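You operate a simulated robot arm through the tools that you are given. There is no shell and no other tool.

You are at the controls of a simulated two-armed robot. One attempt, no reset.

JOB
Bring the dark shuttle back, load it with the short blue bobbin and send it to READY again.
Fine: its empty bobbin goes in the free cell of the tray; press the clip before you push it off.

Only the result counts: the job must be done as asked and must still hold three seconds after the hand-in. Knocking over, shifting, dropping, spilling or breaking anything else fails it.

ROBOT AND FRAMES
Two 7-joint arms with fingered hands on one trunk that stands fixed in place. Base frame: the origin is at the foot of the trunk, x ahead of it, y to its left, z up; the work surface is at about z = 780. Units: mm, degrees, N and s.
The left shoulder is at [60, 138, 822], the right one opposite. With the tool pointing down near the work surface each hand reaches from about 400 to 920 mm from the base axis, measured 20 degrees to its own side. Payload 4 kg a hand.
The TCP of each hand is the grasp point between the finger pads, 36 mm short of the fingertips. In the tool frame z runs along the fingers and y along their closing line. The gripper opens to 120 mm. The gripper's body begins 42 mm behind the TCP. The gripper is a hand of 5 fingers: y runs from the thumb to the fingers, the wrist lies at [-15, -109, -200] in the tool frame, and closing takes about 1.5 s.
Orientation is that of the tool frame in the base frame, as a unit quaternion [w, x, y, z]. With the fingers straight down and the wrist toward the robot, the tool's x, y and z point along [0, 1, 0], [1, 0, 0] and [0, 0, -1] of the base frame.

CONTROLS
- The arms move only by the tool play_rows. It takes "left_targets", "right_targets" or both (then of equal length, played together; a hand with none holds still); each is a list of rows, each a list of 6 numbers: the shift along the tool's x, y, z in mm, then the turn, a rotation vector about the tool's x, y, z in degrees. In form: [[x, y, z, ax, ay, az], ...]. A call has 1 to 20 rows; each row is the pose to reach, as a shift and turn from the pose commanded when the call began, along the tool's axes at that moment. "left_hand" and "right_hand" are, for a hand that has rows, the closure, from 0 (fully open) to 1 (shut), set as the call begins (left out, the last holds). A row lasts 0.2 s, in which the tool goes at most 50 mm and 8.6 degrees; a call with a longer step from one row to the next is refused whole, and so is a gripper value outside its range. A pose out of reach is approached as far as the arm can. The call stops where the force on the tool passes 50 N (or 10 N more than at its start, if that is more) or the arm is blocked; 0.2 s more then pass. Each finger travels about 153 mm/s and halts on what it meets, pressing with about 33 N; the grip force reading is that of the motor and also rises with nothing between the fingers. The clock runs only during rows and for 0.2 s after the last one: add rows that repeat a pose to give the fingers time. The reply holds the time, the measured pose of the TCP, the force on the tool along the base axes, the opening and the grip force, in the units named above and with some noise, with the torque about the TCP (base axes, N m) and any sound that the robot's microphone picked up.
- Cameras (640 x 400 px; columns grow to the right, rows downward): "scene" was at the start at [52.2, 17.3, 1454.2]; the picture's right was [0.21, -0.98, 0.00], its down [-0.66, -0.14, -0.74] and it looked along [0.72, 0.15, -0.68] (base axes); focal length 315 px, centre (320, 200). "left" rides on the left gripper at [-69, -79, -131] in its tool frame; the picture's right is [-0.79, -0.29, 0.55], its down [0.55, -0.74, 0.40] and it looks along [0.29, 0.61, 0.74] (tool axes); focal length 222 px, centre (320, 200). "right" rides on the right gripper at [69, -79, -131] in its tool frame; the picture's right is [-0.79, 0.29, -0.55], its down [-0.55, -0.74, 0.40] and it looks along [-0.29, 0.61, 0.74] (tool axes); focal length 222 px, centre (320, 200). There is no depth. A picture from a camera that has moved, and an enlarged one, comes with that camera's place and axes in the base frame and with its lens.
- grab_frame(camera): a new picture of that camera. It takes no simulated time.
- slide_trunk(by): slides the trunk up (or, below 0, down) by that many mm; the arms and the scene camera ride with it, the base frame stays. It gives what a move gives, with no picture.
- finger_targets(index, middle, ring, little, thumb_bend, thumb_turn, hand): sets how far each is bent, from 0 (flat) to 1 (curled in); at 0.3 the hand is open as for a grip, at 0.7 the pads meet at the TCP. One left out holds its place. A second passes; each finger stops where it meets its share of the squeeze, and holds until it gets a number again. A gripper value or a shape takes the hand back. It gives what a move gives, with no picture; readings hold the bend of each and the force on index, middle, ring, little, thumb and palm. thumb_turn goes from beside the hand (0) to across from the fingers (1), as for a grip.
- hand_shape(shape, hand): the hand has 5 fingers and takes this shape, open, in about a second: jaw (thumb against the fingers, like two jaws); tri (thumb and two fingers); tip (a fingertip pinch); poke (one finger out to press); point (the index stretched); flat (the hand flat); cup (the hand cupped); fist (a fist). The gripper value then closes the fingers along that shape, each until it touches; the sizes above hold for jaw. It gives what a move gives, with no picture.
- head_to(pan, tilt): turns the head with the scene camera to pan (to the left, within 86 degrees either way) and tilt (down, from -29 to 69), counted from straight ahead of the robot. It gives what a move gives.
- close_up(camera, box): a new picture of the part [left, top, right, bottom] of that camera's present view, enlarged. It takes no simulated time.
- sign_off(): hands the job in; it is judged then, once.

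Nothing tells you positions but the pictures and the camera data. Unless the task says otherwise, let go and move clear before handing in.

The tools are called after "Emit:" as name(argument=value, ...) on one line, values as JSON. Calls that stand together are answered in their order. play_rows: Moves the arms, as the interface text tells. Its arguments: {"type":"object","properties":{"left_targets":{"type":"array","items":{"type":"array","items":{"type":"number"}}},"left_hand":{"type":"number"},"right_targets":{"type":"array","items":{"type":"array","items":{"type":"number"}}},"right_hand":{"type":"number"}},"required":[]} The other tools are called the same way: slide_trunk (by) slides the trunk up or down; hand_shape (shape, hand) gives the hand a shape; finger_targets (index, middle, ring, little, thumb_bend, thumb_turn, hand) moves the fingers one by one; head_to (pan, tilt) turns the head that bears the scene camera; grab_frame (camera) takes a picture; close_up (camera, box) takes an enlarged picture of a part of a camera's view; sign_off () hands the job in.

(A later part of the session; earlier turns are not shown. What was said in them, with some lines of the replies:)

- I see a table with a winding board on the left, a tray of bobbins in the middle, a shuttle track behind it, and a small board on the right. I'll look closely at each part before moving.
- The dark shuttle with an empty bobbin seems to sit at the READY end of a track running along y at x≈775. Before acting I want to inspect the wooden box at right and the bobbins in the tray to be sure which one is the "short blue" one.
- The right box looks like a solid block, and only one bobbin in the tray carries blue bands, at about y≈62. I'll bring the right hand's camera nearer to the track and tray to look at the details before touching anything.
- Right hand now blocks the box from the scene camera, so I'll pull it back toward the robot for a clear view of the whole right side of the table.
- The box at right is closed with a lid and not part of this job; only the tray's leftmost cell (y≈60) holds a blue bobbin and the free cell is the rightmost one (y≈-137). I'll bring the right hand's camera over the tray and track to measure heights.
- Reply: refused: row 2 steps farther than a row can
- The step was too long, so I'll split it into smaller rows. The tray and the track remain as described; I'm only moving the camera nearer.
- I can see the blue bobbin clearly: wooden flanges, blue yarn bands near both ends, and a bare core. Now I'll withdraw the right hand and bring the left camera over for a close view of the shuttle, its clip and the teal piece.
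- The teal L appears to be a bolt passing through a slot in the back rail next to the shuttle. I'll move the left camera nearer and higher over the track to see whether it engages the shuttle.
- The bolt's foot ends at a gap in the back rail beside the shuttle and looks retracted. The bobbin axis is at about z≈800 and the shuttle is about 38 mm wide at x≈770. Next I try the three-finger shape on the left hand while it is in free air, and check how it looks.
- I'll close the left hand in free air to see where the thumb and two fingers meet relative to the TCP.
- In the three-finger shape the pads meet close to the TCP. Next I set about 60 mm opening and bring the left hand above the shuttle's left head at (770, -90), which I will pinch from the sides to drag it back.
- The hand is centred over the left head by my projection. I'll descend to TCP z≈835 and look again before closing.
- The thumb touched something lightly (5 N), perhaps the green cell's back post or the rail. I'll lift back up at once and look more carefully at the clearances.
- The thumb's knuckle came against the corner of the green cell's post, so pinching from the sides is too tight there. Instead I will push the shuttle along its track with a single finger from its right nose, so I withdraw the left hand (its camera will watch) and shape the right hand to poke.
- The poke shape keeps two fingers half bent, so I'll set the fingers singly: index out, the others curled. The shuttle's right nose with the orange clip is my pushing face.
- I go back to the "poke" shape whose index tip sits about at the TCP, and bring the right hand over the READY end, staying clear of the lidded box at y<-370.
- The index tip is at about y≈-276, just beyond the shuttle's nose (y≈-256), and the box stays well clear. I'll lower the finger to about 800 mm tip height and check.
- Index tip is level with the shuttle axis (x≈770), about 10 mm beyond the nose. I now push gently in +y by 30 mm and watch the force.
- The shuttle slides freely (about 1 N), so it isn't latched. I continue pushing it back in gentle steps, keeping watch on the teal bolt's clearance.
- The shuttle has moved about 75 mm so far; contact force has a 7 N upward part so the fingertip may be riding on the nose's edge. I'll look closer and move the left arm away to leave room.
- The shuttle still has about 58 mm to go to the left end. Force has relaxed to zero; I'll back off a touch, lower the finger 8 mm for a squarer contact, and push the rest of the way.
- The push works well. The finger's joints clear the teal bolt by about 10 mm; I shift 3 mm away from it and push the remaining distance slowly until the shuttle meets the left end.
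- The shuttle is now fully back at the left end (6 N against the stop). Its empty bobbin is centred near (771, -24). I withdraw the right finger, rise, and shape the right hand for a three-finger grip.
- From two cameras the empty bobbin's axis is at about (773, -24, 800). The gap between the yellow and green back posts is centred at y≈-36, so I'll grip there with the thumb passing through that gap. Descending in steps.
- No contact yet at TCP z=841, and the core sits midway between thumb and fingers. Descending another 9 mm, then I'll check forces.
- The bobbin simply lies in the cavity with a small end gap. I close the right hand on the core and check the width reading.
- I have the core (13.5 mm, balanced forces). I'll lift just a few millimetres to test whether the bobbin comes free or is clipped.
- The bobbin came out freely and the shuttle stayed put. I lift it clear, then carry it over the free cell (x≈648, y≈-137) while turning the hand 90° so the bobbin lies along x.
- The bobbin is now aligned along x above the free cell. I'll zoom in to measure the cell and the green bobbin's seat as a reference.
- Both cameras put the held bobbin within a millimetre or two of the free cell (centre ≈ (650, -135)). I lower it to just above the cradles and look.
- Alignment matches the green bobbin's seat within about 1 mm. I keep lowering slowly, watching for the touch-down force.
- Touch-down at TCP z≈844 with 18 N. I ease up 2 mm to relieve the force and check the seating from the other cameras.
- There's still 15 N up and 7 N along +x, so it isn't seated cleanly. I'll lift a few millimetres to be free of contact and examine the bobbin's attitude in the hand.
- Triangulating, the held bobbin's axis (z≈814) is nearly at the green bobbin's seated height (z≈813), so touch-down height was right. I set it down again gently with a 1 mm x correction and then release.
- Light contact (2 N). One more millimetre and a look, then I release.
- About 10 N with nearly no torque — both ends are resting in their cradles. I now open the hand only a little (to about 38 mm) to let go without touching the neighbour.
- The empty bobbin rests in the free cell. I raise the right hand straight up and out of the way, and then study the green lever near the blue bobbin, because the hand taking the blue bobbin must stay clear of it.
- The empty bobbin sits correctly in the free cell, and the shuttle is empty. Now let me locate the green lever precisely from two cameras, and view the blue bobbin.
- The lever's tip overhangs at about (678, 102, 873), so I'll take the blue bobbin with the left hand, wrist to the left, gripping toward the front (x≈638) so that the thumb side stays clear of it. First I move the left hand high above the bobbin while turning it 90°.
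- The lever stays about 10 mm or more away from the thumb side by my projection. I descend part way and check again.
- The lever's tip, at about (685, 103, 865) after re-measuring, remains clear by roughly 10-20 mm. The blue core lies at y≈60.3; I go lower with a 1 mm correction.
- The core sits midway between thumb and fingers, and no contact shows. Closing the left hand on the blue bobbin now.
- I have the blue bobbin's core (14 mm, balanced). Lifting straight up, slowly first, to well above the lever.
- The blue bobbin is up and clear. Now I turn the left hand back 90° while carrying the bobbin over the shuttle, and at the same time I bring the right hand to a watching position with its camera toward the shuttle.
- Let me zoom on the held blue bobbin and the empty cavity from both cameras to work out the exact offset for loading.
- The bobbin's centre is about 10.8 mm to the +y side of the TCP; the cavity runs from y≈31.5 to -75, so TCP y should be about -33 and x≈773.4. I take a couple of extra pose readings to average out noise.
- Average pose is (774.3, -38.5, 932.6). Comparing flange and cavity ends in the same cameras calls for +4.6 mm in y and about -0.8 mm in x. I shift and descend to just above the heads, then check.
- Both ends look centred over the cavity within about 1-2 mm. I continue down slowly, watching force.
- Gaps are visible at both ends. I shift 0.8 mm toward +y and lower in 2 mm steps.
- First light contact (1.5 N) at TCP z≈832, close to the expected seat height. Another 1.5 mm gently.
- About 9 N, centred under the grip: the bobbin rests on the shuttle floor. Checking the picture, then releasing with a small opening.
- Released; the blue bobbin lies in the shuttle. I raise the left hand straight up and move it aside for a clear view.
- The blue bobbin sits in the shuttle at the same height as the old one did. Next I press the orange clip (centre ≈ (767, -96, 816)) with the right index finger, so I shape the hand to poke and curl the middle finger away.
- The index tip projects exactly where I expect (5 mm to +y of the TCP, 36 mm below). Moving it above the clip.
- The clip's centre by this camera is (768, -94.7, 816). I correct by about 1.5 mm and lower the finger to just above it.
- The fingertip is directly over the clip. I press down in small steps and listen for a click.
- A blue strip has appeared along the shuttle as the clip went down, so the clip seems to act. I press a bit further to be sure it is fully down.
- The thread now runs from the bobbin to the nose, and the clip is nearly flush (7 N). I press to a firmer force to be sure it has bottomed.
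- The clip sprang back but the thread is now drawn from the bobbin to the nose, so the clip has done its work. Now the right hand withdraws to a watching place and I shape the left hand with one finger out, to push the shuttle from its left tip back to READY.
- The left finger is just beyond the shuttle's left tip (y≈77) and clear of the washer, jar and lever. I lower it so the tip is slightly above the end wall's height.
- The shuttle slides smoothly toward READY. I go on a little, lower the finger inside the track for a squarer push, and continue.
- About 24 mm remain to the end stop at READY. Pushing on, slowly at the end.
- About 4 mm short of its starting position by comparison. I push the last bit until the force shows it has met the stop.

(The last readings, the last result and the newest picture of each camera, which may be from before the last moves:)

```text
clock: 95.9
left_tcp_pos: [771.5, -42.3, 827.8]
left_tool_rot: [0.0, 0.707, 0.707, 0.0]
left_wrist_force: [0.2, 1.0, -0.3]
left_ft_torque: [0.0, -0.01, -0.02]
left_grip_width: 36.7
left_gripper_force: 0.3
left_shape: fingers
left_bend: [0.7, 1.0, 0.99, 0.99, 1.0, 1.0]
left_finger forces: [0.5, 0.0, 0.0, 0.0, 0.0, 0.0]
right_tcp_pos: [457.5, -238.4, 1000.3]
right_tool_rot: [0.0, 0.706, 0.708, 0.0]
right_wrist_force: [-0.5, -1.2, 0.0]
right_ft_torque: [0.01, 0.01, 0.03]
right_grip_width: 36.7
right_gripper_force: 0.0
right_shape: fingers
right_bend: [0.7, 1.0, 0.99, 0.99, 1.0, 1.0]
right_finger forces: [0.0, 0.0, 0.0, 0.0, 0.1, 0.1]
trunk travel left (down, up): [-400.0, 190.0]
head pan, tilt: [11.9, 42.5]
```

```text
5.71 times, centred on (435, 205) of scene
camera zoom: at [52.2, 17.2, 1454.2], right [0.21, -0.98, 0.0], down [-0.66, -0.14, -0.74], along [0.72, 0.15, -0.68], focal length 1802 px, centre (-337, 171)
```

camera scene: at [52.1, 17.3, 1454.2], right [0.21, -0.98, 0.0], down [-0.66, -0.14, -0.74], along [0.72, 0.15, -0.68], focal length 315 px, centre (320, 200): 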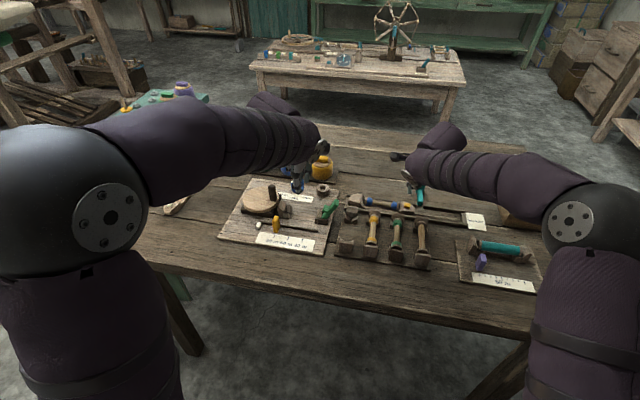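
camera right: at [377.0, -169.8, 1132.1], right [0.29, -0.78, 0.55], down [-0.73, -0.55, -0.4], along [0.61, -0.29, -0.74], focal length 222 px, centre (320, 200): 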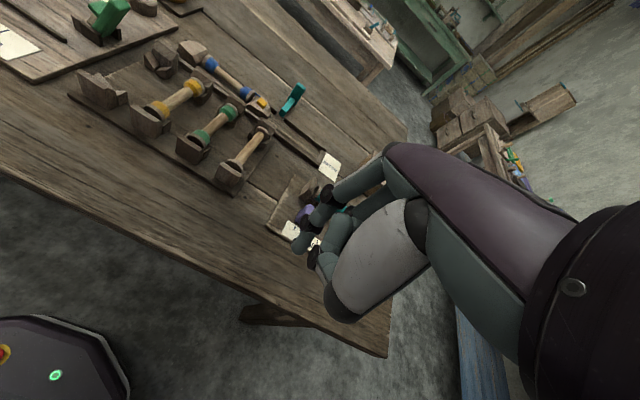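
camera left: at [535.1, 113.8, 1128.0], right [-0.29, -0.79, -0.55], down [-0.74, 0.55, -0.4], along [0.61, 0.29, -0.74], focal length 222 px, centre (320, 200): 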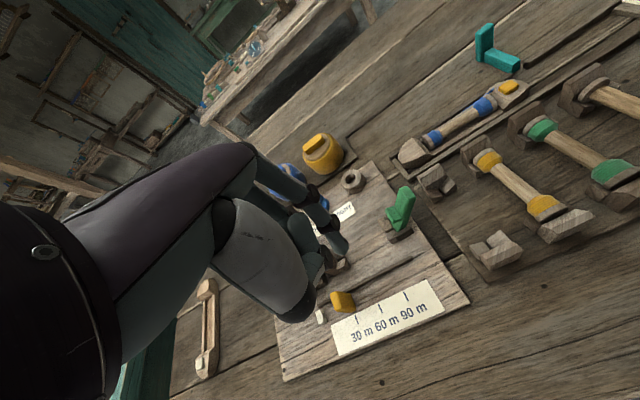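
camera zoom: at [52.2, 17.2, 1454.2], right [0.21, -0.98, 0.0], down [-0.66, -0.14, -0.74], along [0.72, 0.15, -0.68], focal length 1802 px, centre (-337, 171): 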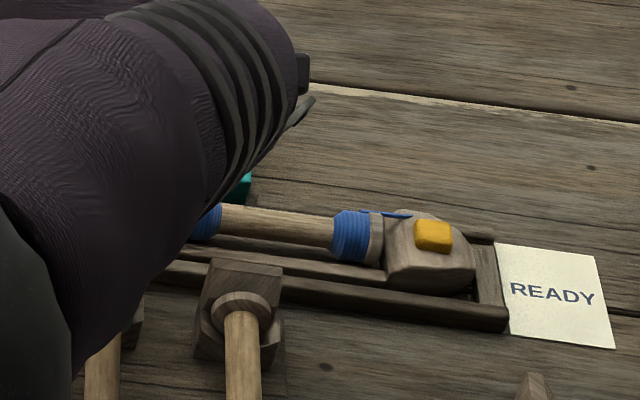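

It now matches the starting picture nearly exactly. A final small nudge to meet the stop.

Emit:
play_rows(left_targets=[[-1, 0, 0, 0, 0, 0], [-2, 0, 0, 0, 0, 0], [-3, 0, 0, 0, 0, 0]])

Emit:
close_up(camera="scene", box=[380, 170, 490, 240])

```text
clock: 96.7
left_tcp_pos: [770.1, -44.2, 828.6]
left_tool_rot: [0.0, 0.706, 0.708, 0.0]
left_wrist_force: [-0.2, 1.9, 1.1]
left_ft_torque: [0.05, 0.04, -0.02]
left_grip_width: 36.4
left_gripper_force: 1.0
left_shape: fingers
left_bend: [0.7, 1.0, 0.99, 0.99, 1.0, 1.0]
left_finger forces: [1.6, 0.1, 0.0, 0.1, 0.1, 0.0]
right_tcp_pos: [457.8, -240.1, 1000.4]
right_tool_rot: [-0.001, 0.707, 0.708, 0.0]
right_wrist_force: [0.3, 0.3, 0.8]
right_ft_torque: [0.0, 0.01, 0.01]
right_grip_width: 36.7
right_gripper_force: 0.1
right_shape: fingers
right_bend: [0.7, 1.0, 0.99, 0.99, 1.0, 1.0]
right_finger forces: [0.0, 0.0, 0.0, 0.0, 0.0, 0.1]
trunk travel left (down, up): [-400.0, 190.0]
head pan, tilt: [11.9, 42.5]
```

```text
5.71 times, centred on (435, 205) of scene
camera zoom: at [52.2, 17.4, 1454.2], right [0.21, -0.98, 0.0], down [-0.66, -0.14, -0.74], along [0.72, 0.15, -0.68], focal length 1802 px, centre (-337, 171)
```

zoom: 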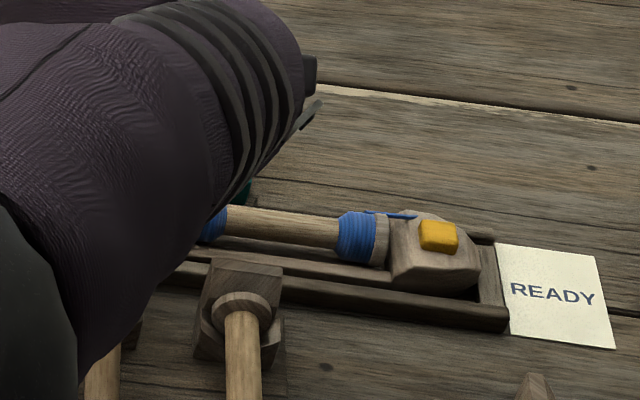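

The shuttle is against the READY stop. I draw the finger back, rise, and take both hands clear.

Emit:
play_rows(left_targets=[[4, 0, 0, 0, 0, 0], [12, 0, 0, 0, 0, 0], [14, 0, -15, 0, 0, 0], [14, 0, -40, 0, 0, 0], [14, 0, -70, 0, 0, 0], [30, -25, -95, 0, 0, 0], [65, -55, -115, 0, 0, 0], [105, -80, -130, 0, 0, 0], [145, -105, -145, 0, 0, 0], [185, -130, -160, 0, 0, 0], [225, -155, -175, 0, 0, 0]])

Emit:
grab_frame(camera="scene")

Emit:
close_up(camera="scene", box=[330, 160, 490, 280])

Emit:
close_up(camera="scene", box=[380, 170, 490, 240])

Emit:
grab_frame(camera="left")

Emit:
close_up(camera="right", box=[170, 20, 350, 180])

```text
refused: row 7 steps farther than a row can; nothing moved
```

```text
taken
camera scene: at [52.2, 17.4, 1454.2], right [0.21, -0.98, 0.0], down [-0.66, -0.14, -0.74], along [0.72, 0.15, -0.68], focal length 315 px, centre (320, 200)
```

scene: 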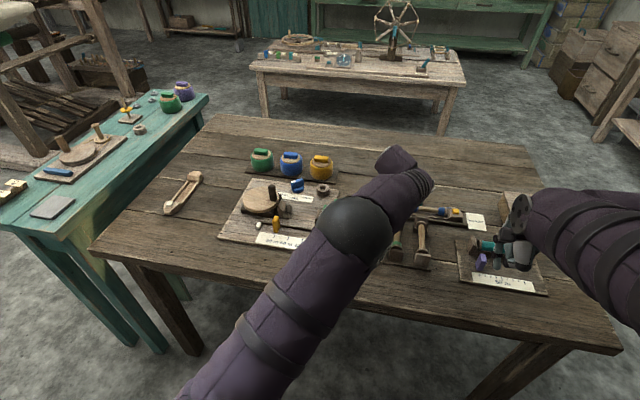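

```text
3.33 times, centred on (410, 220) of scene
camera zoom: at [52.2, 17.4, 1454.2], right [0.21, -0.98, 0.0], down [-0.66, -0.14, -0.74], along [0.72, 0.15, -0.68], focal length 1051 px, centre (20, 133)
```

zoom: 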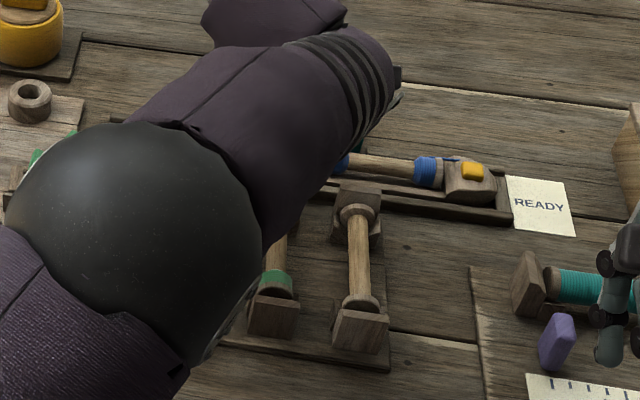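

```text
5.71 times, centred on (435, 205) of scene
camera zoom: at [52.2, 17.4, 1454.2], right [0.21, -0.98, 0.0], down [-0.66, -0.14, -0.74], along [0.72, 0.15, -0.68], focal length 1802 px, centre (-337, 171)
```

zoom: 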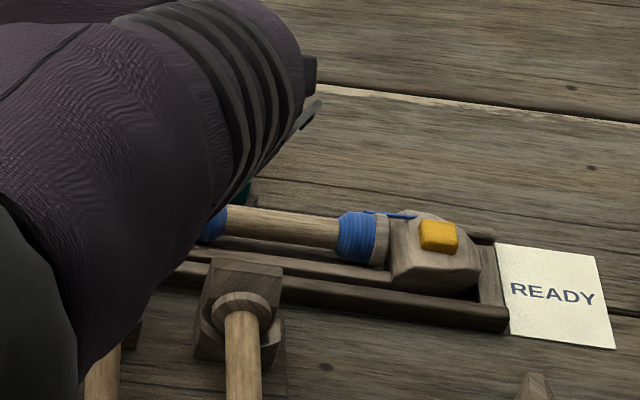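

```text
taken
camera left: at [690.6, -113.5, 959.1], right [-0.29, -0.79, -0.55], down [-0.74, 0.55, -0.4], along [0.61, 0.29, -0.74], focal length 222 px, centre (320, 200)
```

left: 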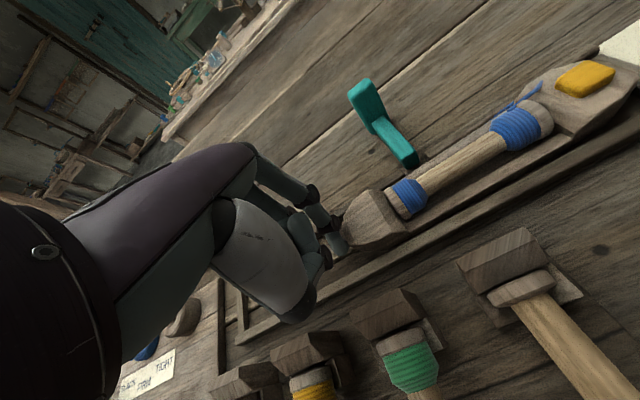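

```text
2.50 times, centred on (260, 100) of right
camera zoom: at [377.1, -169.7, 1132.1], right [0.29, -0.78, 0.55], down [-0.73, -0.55, -0.4], along [0.61, -0.29, -0.74], focal length 555 px, centre (470, 450)
```

zoom: 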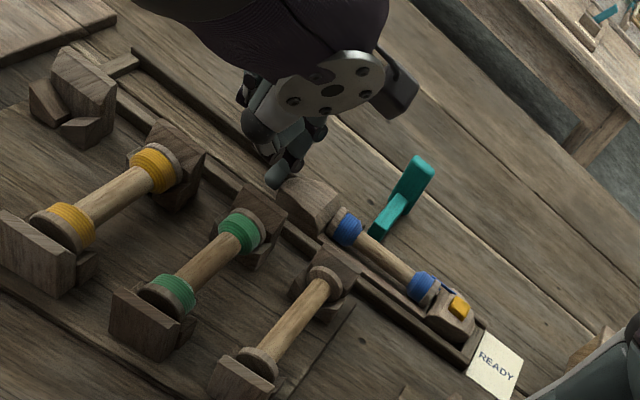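

A row was too long, so nothing moved; the shuttle stays at READY with the blue bobbin. I withdraw the left finger again with shorter rows.

Emit:
play_rows(left_targets=[[4, 0, 0, 0, 0, 0], [12, 0, 0, 0, 0, 0], [14, 0, -15, 0, 0, 0], [14, 0, -40, 0, 0, 0], [14, 0, -70, 0, 0, 0], [25, -20, -90, 0, 0, 0], [50, -45, -105, 0, 0, 0], [80, -70, -120, 0, 0, 0], [110, -95, -132, 0, 0, 0], [140, -120, -144, 0, 0, 0], [170, -140, -156, 0, 0, 0], [200, -155, -168, 0, 0, 0], [225, -165, -175, 0, 0, 0]])

Emit:
grab_frame(camera="scene")

Emit:
close_up(camera="scene", box=[330, 160, 490, 280])

Emit:
close_up(camera="scene", box=[380, 170, 490, 240])

Emit:
close_up(camera="right", box=[170, 20, 350, 180])

```text
clock: 99.5
left_tcp_pos: [605.9, 181.4, 1002.9]
left_tool_rot: [0.0, 0.707, 0.707, 0.0]
left_wrist_force: [-0.9, -1.0, 0.0]
left_ft_torque: [0.0, 0.0, 0.0]
left_grip_width: 36.7
left_gripper_force: 0.0
left_shape: fingers
left_bend: [0.7, 1.0, 0.99, 0.99, 1.0, 1.0]
left_finger forces: [0.0, 0.0, 0.0, 0.0, 0.0, 0.0]
right_tcp_pos: [458.1, -239.9, 1001.5]
right_tool_rot: [0.0, 0.706, 0.708, 0.0]
right_wrist_force: [0.2, -0.2, -0.5]
right_ft_torque: [0.05, -0.01, -0.03]
right_grip_width: 37.1
right_gripper_force: 0.1
right_shape: fingers
right_bend: [0.7, 1.0, 0.99, 0.99, 1.0, 1.0]
right_finger forces: [0.0, 0.0, 0.0, 0.0, 0.1, 0.0]
trunk travel left (down, up): [-400.0, 190.0]
head pan, tilt: [11.9, 42.5]
```

```text
taken
camera scene: at [52.0, 17.7, 1454.2], right [0.21, -0.98, 0.0], down [-0.66, -0.14, -0.74], along [0.72, 0.15, -0.68], focal length 315 px, centre (320, 200)
```

scene: 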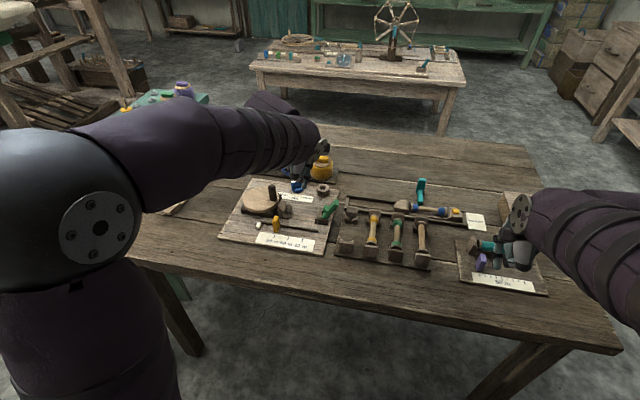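

```text
3.33 times, centred on (410, 220) of scene
camera zoom: at [52.0, 17.7, 1454.2], right [0.21, -0.98, 0.0], down [-0.66, -0.14, -0.74], along [0.72, 0.15, -0.68], focal length 1051 px, centre (20, 133)
```

zoom: 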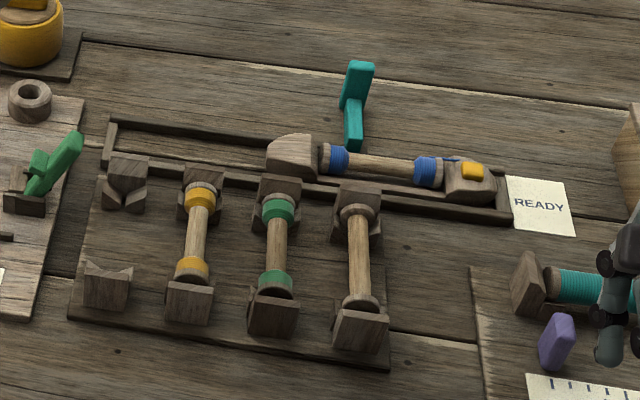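

```text
5.71 times, centred on (435, 205) of scene
camera zoom: at [52.0, 17.7, 1454.2], right [0.21, -0.98, 0.0], down [-0.66, -0.14, -0.74], along [0.72, 0.15, -0.68], focal length 1802 px, centre (-337, 171)
```

zoom: 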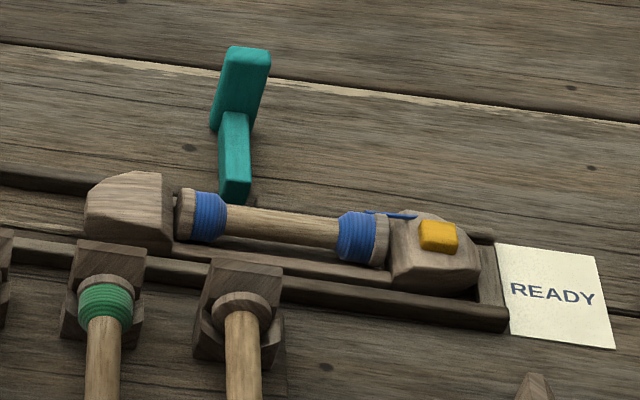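

```text
2.50 times, centred on (260, 100) of right
camera zoom: at [376.8, -169.5, 1132.2], right [0.29, -0.78, 0.55], down [-0.73, -0.55, -0.4], along [0.61, -0.29, -0.74], focal length 555 px, centre (470, 450)
```

zoom: 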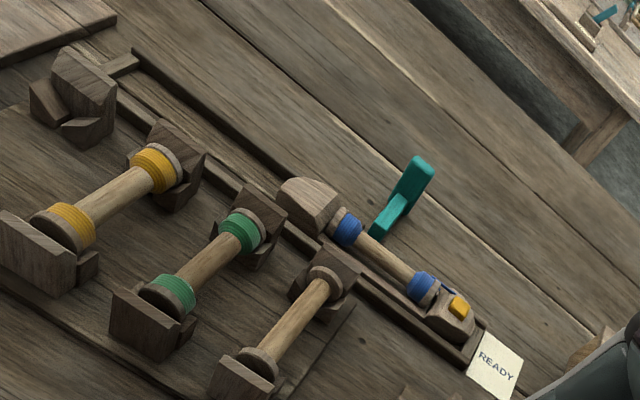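

All looks as asked: the dark shuttle is at READY with the blue bobbin threaded and clipped, the empty bobbin lies in the formerly free cell, the other pieces are unmoved, and both hands are clear. I hand the job in.

Emit:
sign_off()

```text
The job is handed in.
```

The dark shuttle is back at READY, loaded with the blue bobbin, and I have handed the job in. I have had no verdict back.

- **Shuttle:** I pushed it back along the track to the left end, loaded it there, then pushed it forward until it met the READY stop. It now sits about 2–3 mm closer to that stop than at the start.
- **Bobbin choice:** The blue bobbin from the tray was the only blue one on the table. By my camera measurements it is no shorter than the yellow and green ones, so I went by colour rather than length.
- **Clip:** I pressed the orange clip after loading and before pushing the shuttle off. As it went down, a blue thread appeared from the bobbin to the shuttle's nose. The clip rose again when I let go, and the thread stayed in place.
- **Empty bobbin:** It rests in the tray cell that was free, which leaves the blue bobbin's old cell empty.
- **Stray contact:** On a first try at gripping the shuttle, my thumb touched something beside it at about 5 N, most likely the corner of the green bobbin's cell. I saw no shift in the later pictures.

Both hands are clear, and nothing else looked moved in the final pictures.
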